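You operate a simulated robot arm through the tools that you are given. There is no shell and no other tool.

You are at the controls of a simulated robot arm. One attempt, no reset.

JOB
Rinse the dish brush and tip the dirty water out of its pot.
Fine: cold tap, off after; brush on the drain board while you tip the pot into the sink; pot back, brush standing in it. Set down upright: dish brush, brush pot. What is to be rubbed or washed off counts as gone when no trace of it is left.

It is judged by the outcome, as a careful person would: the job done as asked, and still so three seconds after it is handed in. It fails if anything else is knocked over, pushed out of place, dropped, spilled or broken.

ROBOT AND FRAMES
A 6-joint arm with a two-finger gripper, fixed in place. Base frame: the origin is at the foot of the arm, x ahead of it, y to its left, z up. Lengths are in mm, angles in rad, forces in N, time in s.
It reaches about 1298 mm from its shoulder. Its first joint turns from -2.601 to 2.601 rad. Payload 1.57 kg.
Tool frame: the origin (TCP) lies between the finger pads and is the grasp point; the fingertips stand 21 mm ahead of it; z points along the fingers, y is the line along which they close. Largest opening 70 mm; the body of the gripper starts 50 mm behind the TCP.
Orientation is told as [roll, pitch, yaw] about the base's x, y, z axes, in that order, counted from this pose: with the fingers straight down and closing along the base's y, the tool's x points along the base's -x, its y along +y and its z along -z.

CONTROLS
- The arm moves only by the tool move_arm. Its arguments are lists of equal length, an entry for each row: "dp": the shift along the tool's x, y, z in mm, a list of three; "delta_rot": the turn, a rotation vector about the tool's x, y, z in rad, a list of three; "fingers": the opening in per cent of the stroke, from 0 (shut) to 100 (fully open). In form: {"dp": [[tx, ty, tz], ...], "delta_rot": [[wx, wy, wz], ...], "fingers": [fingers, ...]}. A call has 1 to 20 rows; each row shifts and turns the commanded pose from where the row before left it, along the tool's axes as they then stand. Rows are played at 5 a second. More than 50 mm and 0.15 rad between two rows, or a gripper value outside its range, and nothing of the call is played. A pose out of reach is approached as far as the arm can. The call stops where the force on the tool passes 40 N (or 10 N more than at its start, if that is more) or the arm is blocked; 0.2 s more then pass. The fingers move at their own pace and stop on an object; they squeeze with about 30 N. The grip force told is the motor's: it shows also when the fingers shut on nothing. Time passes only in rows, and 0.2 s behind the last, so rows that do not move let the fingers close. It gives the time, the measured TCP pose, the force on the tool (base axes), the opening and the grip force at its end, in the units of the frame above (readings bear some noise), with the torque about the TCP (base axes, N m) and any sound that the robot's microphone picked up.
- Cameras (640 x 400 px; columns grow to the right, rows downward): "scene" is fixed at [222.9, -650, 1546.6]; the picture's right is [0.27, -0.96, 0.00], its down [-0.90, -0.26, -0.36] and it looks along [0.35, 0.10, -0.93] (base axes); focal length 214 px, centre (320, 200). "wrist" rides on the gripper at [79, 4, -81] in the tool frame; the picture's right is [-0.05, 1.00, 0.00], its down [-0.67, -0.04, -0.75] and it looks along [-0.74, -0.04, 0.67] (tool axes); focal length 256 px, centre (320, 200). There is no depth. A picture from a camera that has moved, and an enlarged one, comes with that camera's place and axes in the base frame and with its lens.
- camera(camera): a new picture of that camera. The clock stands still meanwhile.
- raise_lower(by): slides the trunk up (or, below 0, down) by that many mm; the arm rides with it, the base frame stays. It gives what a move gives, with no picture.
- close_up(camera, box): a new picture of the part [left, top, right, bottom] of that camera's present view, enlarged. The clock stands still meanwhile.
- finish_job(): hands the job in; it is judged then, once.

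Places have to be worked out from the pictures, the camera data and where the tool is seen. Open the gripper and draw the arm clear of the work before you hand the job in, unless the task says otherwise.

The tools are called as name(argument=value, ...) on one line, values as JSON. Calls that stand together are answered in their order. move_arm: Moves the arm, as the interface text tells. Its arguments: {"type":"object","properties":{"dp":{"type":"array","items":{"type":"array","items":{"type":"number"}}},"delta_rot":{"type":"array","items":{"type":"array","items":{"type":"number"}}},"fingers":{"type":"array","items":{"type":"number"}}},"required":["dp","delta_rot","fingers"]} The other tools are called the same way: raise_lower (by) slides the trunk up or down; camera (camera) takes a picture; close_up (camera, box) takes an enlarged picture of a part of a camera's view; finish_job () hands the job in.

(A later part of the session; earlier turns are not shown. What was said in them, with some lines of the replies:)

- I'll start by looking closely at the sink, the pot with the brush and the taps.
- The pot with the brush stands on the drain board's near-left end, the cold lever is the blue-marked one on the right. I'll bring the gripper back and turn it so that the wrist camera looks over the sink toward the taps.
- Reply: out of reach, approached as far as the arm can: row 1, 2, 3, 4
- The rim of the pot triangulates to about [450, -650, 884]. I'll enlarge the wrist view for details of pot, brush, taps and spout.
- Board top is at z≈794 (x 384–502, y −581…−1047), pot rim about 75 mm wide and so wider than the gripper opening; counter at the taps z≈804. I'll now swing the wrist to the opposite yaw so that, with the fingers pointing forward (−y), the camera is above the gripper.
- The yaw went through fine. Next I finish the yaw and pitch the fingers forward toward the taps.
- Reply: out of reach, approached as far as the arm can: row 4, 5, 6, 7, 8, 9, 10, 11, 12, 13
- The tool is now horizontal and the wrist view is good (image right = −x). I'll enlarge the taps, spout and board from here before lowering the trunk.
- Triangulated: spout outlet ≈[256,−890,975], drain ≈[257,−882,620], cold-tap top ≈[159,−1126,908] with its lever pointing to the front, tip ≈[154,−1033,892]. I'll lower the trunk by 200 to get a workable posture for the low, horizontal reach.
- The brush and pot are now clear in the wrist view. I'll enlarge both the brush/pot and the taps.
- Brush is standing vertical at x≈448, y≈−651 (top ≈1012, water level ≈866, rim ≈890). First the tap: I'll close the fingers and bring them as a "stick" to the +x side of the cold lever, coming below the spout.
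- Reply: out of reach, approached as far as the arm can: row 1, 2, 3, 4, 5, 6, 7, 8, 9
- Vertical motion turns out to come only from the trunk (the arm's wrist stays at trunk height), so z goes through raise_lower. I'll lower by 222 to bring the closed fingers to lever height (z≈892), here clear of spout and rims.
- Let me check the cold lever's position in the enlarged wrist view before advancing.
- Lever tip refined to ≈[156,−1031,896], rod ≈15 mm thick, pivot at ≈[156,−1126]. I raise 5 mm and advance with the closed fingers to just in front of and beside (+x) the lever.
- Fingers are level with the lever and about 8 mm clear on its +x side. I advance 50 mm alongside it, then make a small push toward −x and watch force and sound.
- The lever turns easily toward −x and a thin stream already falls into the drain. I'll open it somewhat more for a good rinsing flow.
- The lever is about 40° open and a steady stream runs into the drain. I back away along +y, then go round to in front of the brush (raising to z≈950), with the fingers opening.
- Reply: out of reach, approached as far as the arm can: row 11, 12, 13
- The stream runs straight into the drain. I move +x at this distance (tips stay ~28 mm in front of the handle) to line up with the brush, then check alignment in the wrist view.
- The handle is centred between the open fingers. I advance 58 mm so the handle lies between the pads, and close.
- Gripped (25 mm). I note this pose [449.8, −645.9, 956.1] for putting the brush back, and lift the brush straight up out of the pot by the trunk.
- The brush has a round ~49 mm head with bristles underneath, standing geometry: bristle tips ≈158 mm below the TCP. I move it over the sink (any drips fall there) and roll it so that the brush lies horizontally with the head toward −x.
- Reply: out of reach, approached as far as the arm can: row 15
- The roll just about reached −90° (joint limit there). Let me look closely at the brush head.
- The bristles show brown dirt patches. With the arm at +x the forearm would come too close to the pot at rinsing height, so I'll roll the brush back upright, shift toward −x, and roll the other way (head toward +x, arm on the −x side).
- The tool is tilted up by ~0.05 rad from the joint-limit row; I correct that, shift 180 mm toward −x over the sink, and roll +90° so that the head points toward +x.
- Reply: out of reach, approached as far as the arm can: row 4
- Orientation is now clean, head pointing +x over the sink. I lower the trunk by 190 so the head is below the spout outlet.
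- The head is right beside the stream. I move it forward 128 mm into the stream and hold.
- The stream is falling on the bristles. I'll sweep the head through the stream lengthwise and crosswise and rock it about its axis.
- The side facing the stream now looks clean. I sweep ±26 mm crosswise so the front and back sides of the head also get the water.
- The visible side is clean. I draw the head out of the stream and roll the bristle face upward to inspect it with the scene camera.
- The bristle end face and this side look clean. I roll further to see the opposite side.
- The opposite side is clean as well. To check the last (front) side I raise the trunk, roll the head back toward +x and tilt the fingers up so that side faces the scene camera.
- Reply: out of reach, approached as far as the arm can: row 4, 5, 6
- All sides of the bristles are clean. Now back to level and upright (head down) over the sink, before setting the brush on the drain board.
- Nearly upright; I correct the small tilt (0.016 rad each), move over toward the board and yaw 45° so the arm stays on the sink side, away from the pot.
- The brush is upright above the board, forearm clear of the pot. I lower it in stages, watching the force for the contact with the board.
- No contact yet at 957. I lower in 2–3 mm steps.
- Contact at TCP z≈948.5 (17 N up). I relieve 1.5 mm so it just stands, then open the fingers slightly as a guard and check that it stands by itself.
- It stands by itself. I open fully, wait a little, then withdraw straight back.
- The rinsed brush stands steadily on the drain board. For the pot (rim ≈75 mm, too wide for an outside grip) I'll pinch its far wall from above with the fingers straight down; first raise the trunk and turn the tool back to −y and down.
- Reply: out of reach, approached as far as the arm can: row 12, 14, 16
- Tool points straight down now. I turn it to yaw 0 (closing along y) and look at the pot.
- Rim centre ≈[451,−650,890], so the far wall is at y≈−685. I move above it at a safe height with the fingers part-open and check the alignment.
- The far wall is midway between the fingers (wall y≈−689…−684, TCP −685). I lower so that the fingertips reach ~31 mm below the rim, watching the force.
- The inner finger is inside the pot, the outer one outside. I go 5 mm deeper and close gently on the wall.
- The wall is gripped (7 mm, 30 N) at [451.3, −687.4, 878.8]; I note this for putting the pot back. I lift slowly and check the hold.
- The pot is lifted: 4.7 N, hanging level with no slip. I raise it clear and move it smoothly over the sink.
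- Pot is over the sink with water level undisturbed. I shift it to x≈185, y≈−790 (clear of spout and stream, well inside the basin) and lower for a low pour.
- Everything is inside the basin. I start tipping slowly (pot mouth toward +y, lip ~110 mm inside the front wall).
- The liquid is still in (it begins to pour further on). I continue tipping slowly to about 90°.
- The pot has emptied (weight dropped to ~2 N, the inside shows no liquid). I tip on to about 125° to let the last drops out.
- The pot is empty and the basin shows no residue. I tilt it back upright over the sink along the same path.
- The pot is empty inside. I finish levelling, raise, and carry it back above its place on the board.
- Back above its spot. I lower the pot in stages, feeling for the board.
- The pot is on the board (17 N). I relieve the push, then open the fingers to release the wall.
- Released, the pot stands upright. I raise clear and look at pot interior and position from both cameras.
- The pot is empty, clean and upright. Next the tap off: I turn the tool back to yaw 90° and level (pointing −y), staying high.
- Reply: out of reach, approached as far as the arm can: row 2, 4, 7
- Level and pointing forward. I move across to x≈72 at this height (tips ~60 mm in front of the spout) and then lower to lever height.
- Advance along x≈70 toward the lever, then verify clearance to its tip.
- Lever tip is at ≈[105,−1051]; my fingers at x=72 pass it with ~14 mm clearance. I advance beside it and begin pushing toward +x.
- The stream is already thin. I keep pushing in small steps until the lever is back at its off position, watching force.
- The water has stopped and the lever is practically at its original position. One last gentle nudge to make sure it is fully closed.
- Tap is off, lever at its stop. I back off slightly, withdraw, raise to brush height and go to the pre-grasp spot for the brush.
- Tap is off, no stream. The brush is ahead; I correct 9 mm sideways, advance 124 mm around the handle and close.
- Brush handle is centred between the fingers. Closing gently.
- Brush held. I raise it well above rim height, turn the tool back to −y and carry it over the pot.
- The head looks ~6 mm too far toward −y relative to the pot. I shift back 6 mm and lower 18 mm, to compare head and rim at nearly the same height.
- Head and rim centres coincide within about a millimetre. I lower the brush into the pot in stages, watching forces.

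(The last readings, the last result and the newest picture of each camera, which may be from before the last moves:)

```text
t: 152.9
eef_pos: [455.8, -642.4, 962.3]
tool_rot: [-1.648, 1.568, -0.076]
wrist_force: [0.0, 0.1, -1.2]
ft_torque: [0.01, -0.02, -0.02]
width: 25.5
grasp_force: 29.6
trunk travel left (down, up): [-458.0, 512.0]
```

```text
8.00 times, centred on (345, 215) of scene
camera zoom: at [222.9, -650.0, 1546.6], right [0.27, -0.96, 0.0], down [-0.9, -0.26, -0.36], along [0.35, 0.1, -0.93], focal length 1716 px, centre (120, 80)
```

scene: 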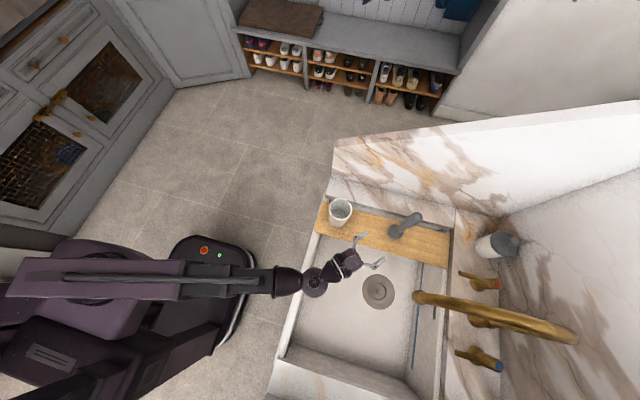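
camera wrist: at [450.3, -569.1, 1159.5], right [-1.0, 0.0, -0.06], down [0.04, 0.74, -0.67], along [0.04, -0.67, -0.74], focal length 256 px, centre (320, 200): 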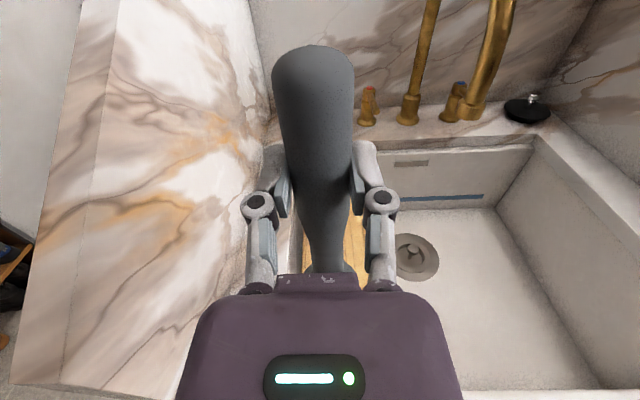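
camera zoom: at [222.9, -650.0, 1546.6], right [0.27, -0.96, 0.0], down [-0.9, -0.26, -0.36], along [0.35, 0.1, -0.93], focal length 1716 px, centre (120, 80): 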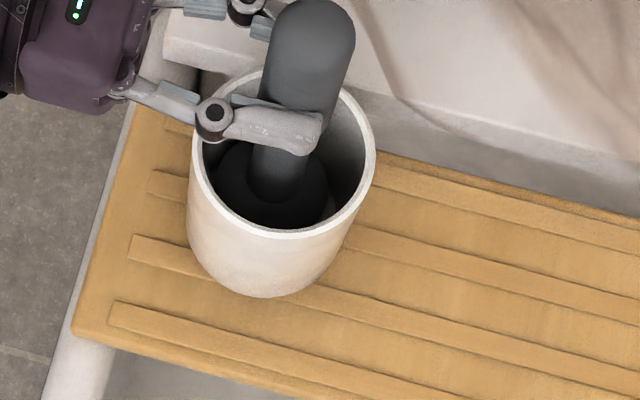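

No contact force so far and the brush is inside the pot. A few small steps to feel the pot floor.

raise_lower(by=-3)

raise_lower(by=-1.5)

raise_lower(by=-1)

```text
t: 153.4
eef_pos: [455.2, -642.2, 960.0]
tool_rot: [-1.648, 1.567, -0.079]
wrist_force: [0.1, -0.6, -1.3]
ft_torque: [0.04, 0.0, -0.01]
width: 25.7
grasp_force: 29.7
trunk travel left (down, up): [-455.0, 515.0]
```

```text
t: 153.9
eef_pos: [454.5, -642.6, 958.1]
tool_rot: [-1.642, 1.568, -0.07]
wrist_force: [0.0, -0.7, -0.6]
ft_torque: [0.0, 0.03, 0.02]
width: 25.7
grasp_force: 30.3
trunk travel left (down, up): [-453.0, 517.0]
```

```text
t: 154.4
eef_pos: [454.6, -641.7, 957.4]
tool_rot: [-1.897, 1.567, -0.322]
wrist_force: [-0.3, -0.2, 6.6]
ft_torque: [-0.14, -0.06, -0.01]
width: 25.8
grasp_force: 29.6
trunk travel left (down, up): [-452.0, 518.0]
```

Floor contact at 957 (6.6 N). I ease off slightly and open the fingers a bit as a guard, checking that the brush stands.

raise_lower(by=0.6)

move_arm(dp=[[0, 0, 0], [0, 0, 0], [0, 0, 0], [0, 0, 0], [0, 0, 0], [0, 0, 0]], delta_rot=[[0, 0, 0], [0, 0, 0], [0, 0, 0], [0, 0, 0], [0, 0, 0], [0, 0, 0]], fingers=[38, 42, 46, 50, 50, 50])

camera(camera="wrist")

close_up(camera="scene", box=[300, 170, 400, 250])

```text
t: 154.9
eef_pos: [454.5, -641.8, 957.8]
tool_rot: [-1.627, 1.566, -0.056]
wrist_force: [-0.6, 0.1, 1.9]
ft_torque: [0.03, 0.07, 0.02]
width: 25.6
grasp_force: 30.1
trunk travel left (down, up): [-453.0, 517.0]
```

```text
t: 156.3
eef_pos: [454.7, -642.5, 957.8]
tool_rot: [-1.65, 1.569, -0.083]
wrist_force: [0.9, 0.4, -0.2]
ft_torque: [-0.03, -0.02, -0.01]
width: 35.2
grasp_force: 0.1
trunk travel left (down, up): [-453.0, 517.0]
```

```text
taken
camera wrist: at [450.2, -563.0, 1037.7], right [-1.0, 0.0, -0.06], down [0.04, 0.74, -0.67], along [0.04, -0.67, -0.74], focal length 256 px, centre (320, 200)
```

wrist: 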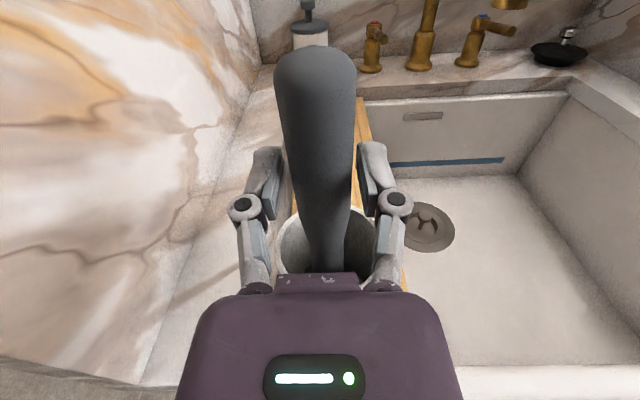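

```text
5.00 times, centred on (350, 210) of scene
camera zoom: at [222.9, -650.0, 1546.6], right [0.27, -0.96, 0.0], down [-0.9, -0.26, -0.36], along [0.35, 0.1, -0.93], focal length 1072 px, centre (170, 150)
```

zoom: 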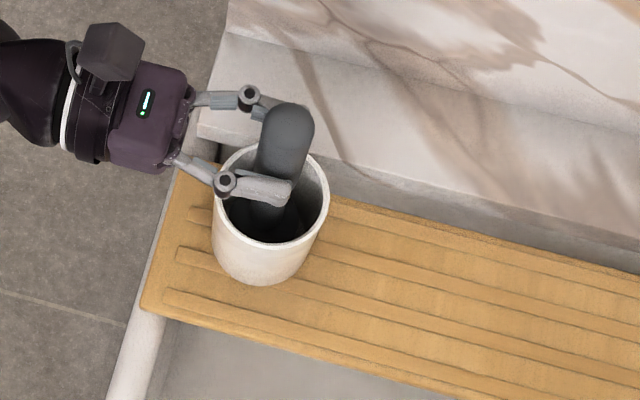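

The brush stands by itself in the pot. I open fully, withdraw straight back, then move off sideways and up.

move_arm(dp=[[0, 0, 0], [0, 0, 0], [0, 0, 0], [0, 0, -15], [0, 0, -20], [0, 0, -20], [0, 0, 0]], delta_rot=[[0, 0, 0], [0, 0, 0], [0, 0, 0], [0, 0, 0], [0, 0, 0], [0, 0, 0], [0, 0, 0]], fingers=[70, 100, 100, 100, 100, 100, 100])

camera(camera="wrist")

close_up(camera="scene", box=[260, 160, 420, 260])

```text
t: 157.9
eef_pos: [453.9, -587.6, 957.6]
tool_rot: [-1.606, 1.568, -0.037]
wrist_force: [-0.2, 0.0, -0.1]
ft_torque: [-0.02, -0.01, 0.01]
width: 69.8
grasp_force: 0.0
trunk travel left (down, up): [-453.0, 517.0]
```

```text
taken
camera wrist: at [450.0, -507.8, 1037.7], right [-1.0, 0.0, -0.06], down [0.04, 0.74, -0.67], along [0.04, -0.67, -0.74], focal length 256 px, centre (320, 200)
```

wrist: 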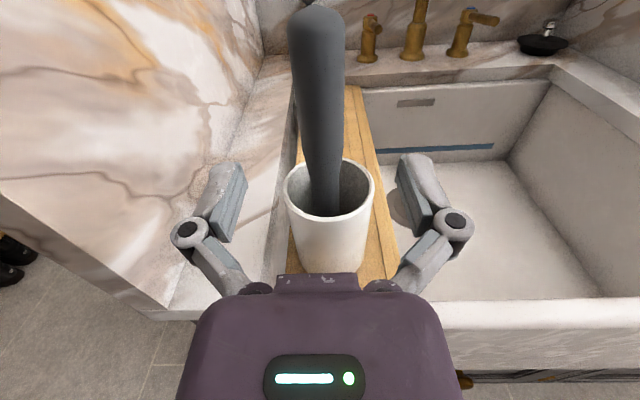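

```text
4.00 times, centred on (340, 210) of scene
camera zoom: at [222.9, -650.0, 1546.6], right [0.27, -0.96, 0.0], down [-0.9, -0.26, -0.36], along [0.35, 0.1, -0.93], focal length 858 px, centre (240, 160)
```

zoom: 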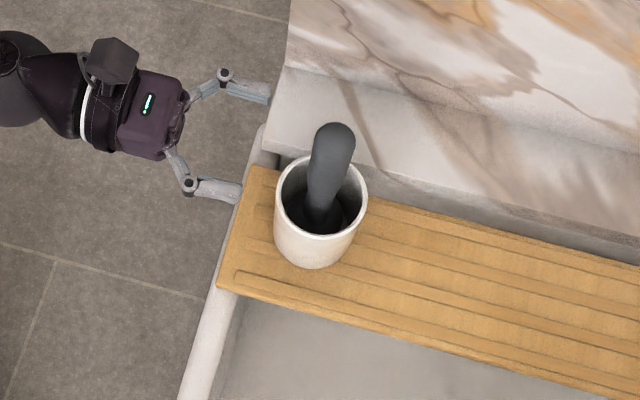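

All as it should be. I move the arm sideways and up, clear of the work, then do a last check of the tap, sink, brush and pot.

move_arm(dp=[[0, 25, 0], [0, 40, 0], [0, 40, 0], [0, 40, 0], [0, 30, 0]], delta_rot=[[0, 0, 0], [0, 0, 0], [0, 0, 0], [0, 0, 0], [0, 0, 0]], fingers=[100, 100, 100, 100, 100])

raise_lower(by=220)

camera(camera="scene")

close_up(camera="scene", box=[360, 230, 560, 390])

close_up(camera="scene", box=[310, 180, 370, 240])

camera(camera="wrist")

```text
t: 159.1
eef_pos: [291.5, -609.4, 958.5]
tool_rot: [-1.65, 1.567, -0.08]
wrist_force: [0.1, -0.4, 0.1]
ft_torque: [0.0, 0.04, 0.02]
width: 69.9
grasp_force: 0.1
out of reach, approached as far as the arm can: row 4, 5
trunk travel left (down, up): [-453.0, 517.0]
```

```text
t: 161.4
eef_pos: [293.1, -609.0, 1177.3]
tool_rot: [-1.64, 1.567, -0.071]
wrist_force: [0.6, -1.5, -0.2]
ft_torque: [-0.01, 0.0, -0.02]
width: 70.0
grasp_force: 0.0
trunk travel left (down, up): [-673.0, 297.0]
```

```text
taken
```

scene: 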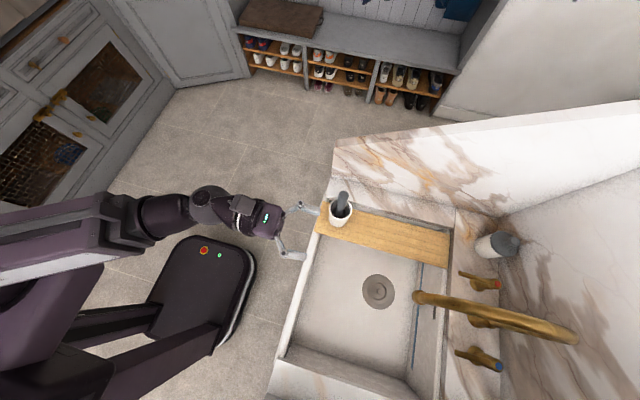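

```text
2.50 times, centred on (460, 310) of scene
camera zoom: at [222.9, -650.0, 1546.6], right [0.27, -0.96, 0.0], down [-0.9, -0.26, -0.36], along [0.35, 0.1, -0.93], focal length 536 px, centre (-30, -75)
```

zoom: 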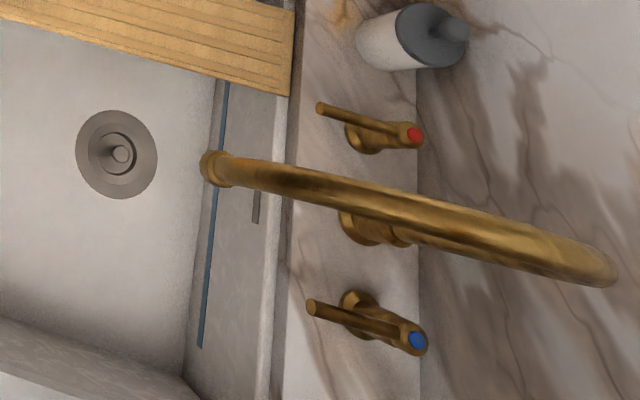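

```text
6.67 times, centred on (340, 210) of scene
camera zoom: at [222.9, -650.0, 1546.6], right [0.27, -0.96, 0.0], down [-0.9, -0.26, -0.36], along [0.35, 0.1, -0.93], focal length 1430 px, centre (187, 133)
```

zoom: 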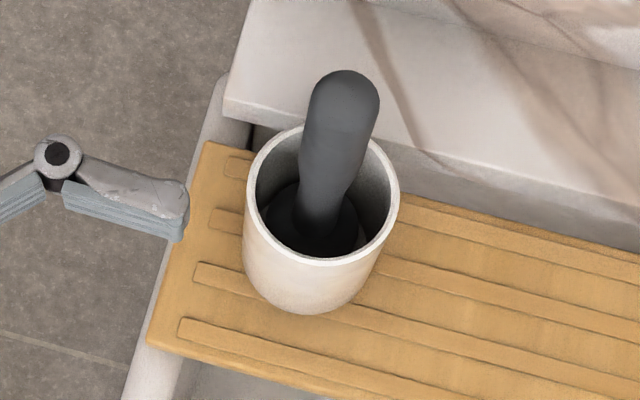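

```text
taken
camera wrist: at [288.4, -529.4, 1257.7], right [-1.0, 0.0, -0.06], down [0.04, 0.74, -0.67], along [0.04, -0.67, -0.74], focal length 256 px, centre (320, 200)
```

wrist: 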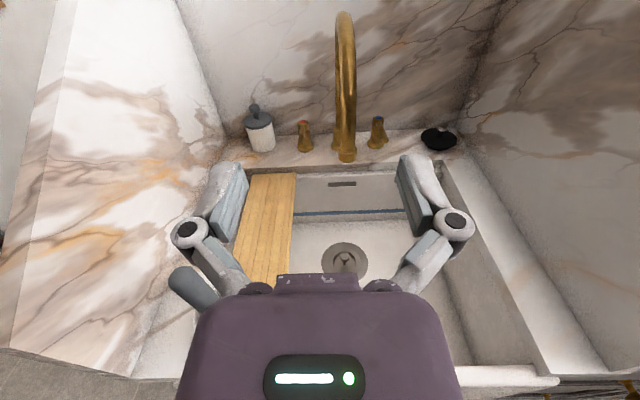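

Tap off, lever in its original place, basin clean, pot upright and empty with the clean brush standing in it, everything else untouched. I raise the arm a little further clear.

raise_lower(by=150)

close_up(camera="scene", box=[240, 160, 520, 390])

```text
t: 163.2
eef_pos: [293.0, -610.0, 1328.0]
tool_rot: [-1.638, 1.567, -0.067]
wrist_force: [-1.1, 0.0, 0.0]
ft_torque: [0.02, 0.0, -0.01]
width: 70.0
grasp_force: 0.1
trunk travel left (down, up): [-823.0, 147.0]
```

```text
1.74 times, centred on (380, 275) of scene
camera zoom: at [222.9, -650.0, 1546.6], right [0.27, -0.96, 0.0], down [-0.9, -0.26, -0.36], along [0.35, 0.1, -0.93], focal length 373 px, centre (216, 70)
```

zoom: 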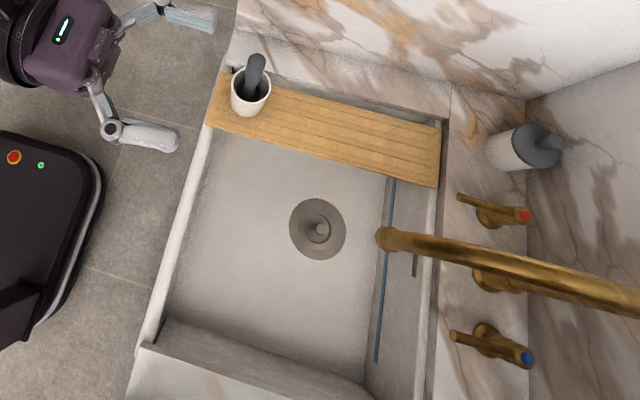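

The final picture shows the brush standing in the empty pot at its place, the tap off, and the arm clear with the gripper open. I hand the job in.

finish_job()

```text
The job is handed in.
```

The job is done and handed in. The brush is rinsed, the dirty water is in the sink, and the brush stands upright in the emptied pot on the drain board.

- **Brush:** I rinsed it under the cold tap until no dirt showed on any side or on the bristle face. It stood on the drain board while I tipped the pot.
- **Pot:** I tipped it to about 125° over the sink, and the inside shows no liquid or residue. It is back within about 5 mm of where it was.
- **Tap:** The cold tap is off, its lever back at its starting position, with no stream showing.
- **Surroundings:** The last pictures show the basin clean and nothing else moved, spilled or knocked over.

The gripper is open and the arm is raised clear of the sink.
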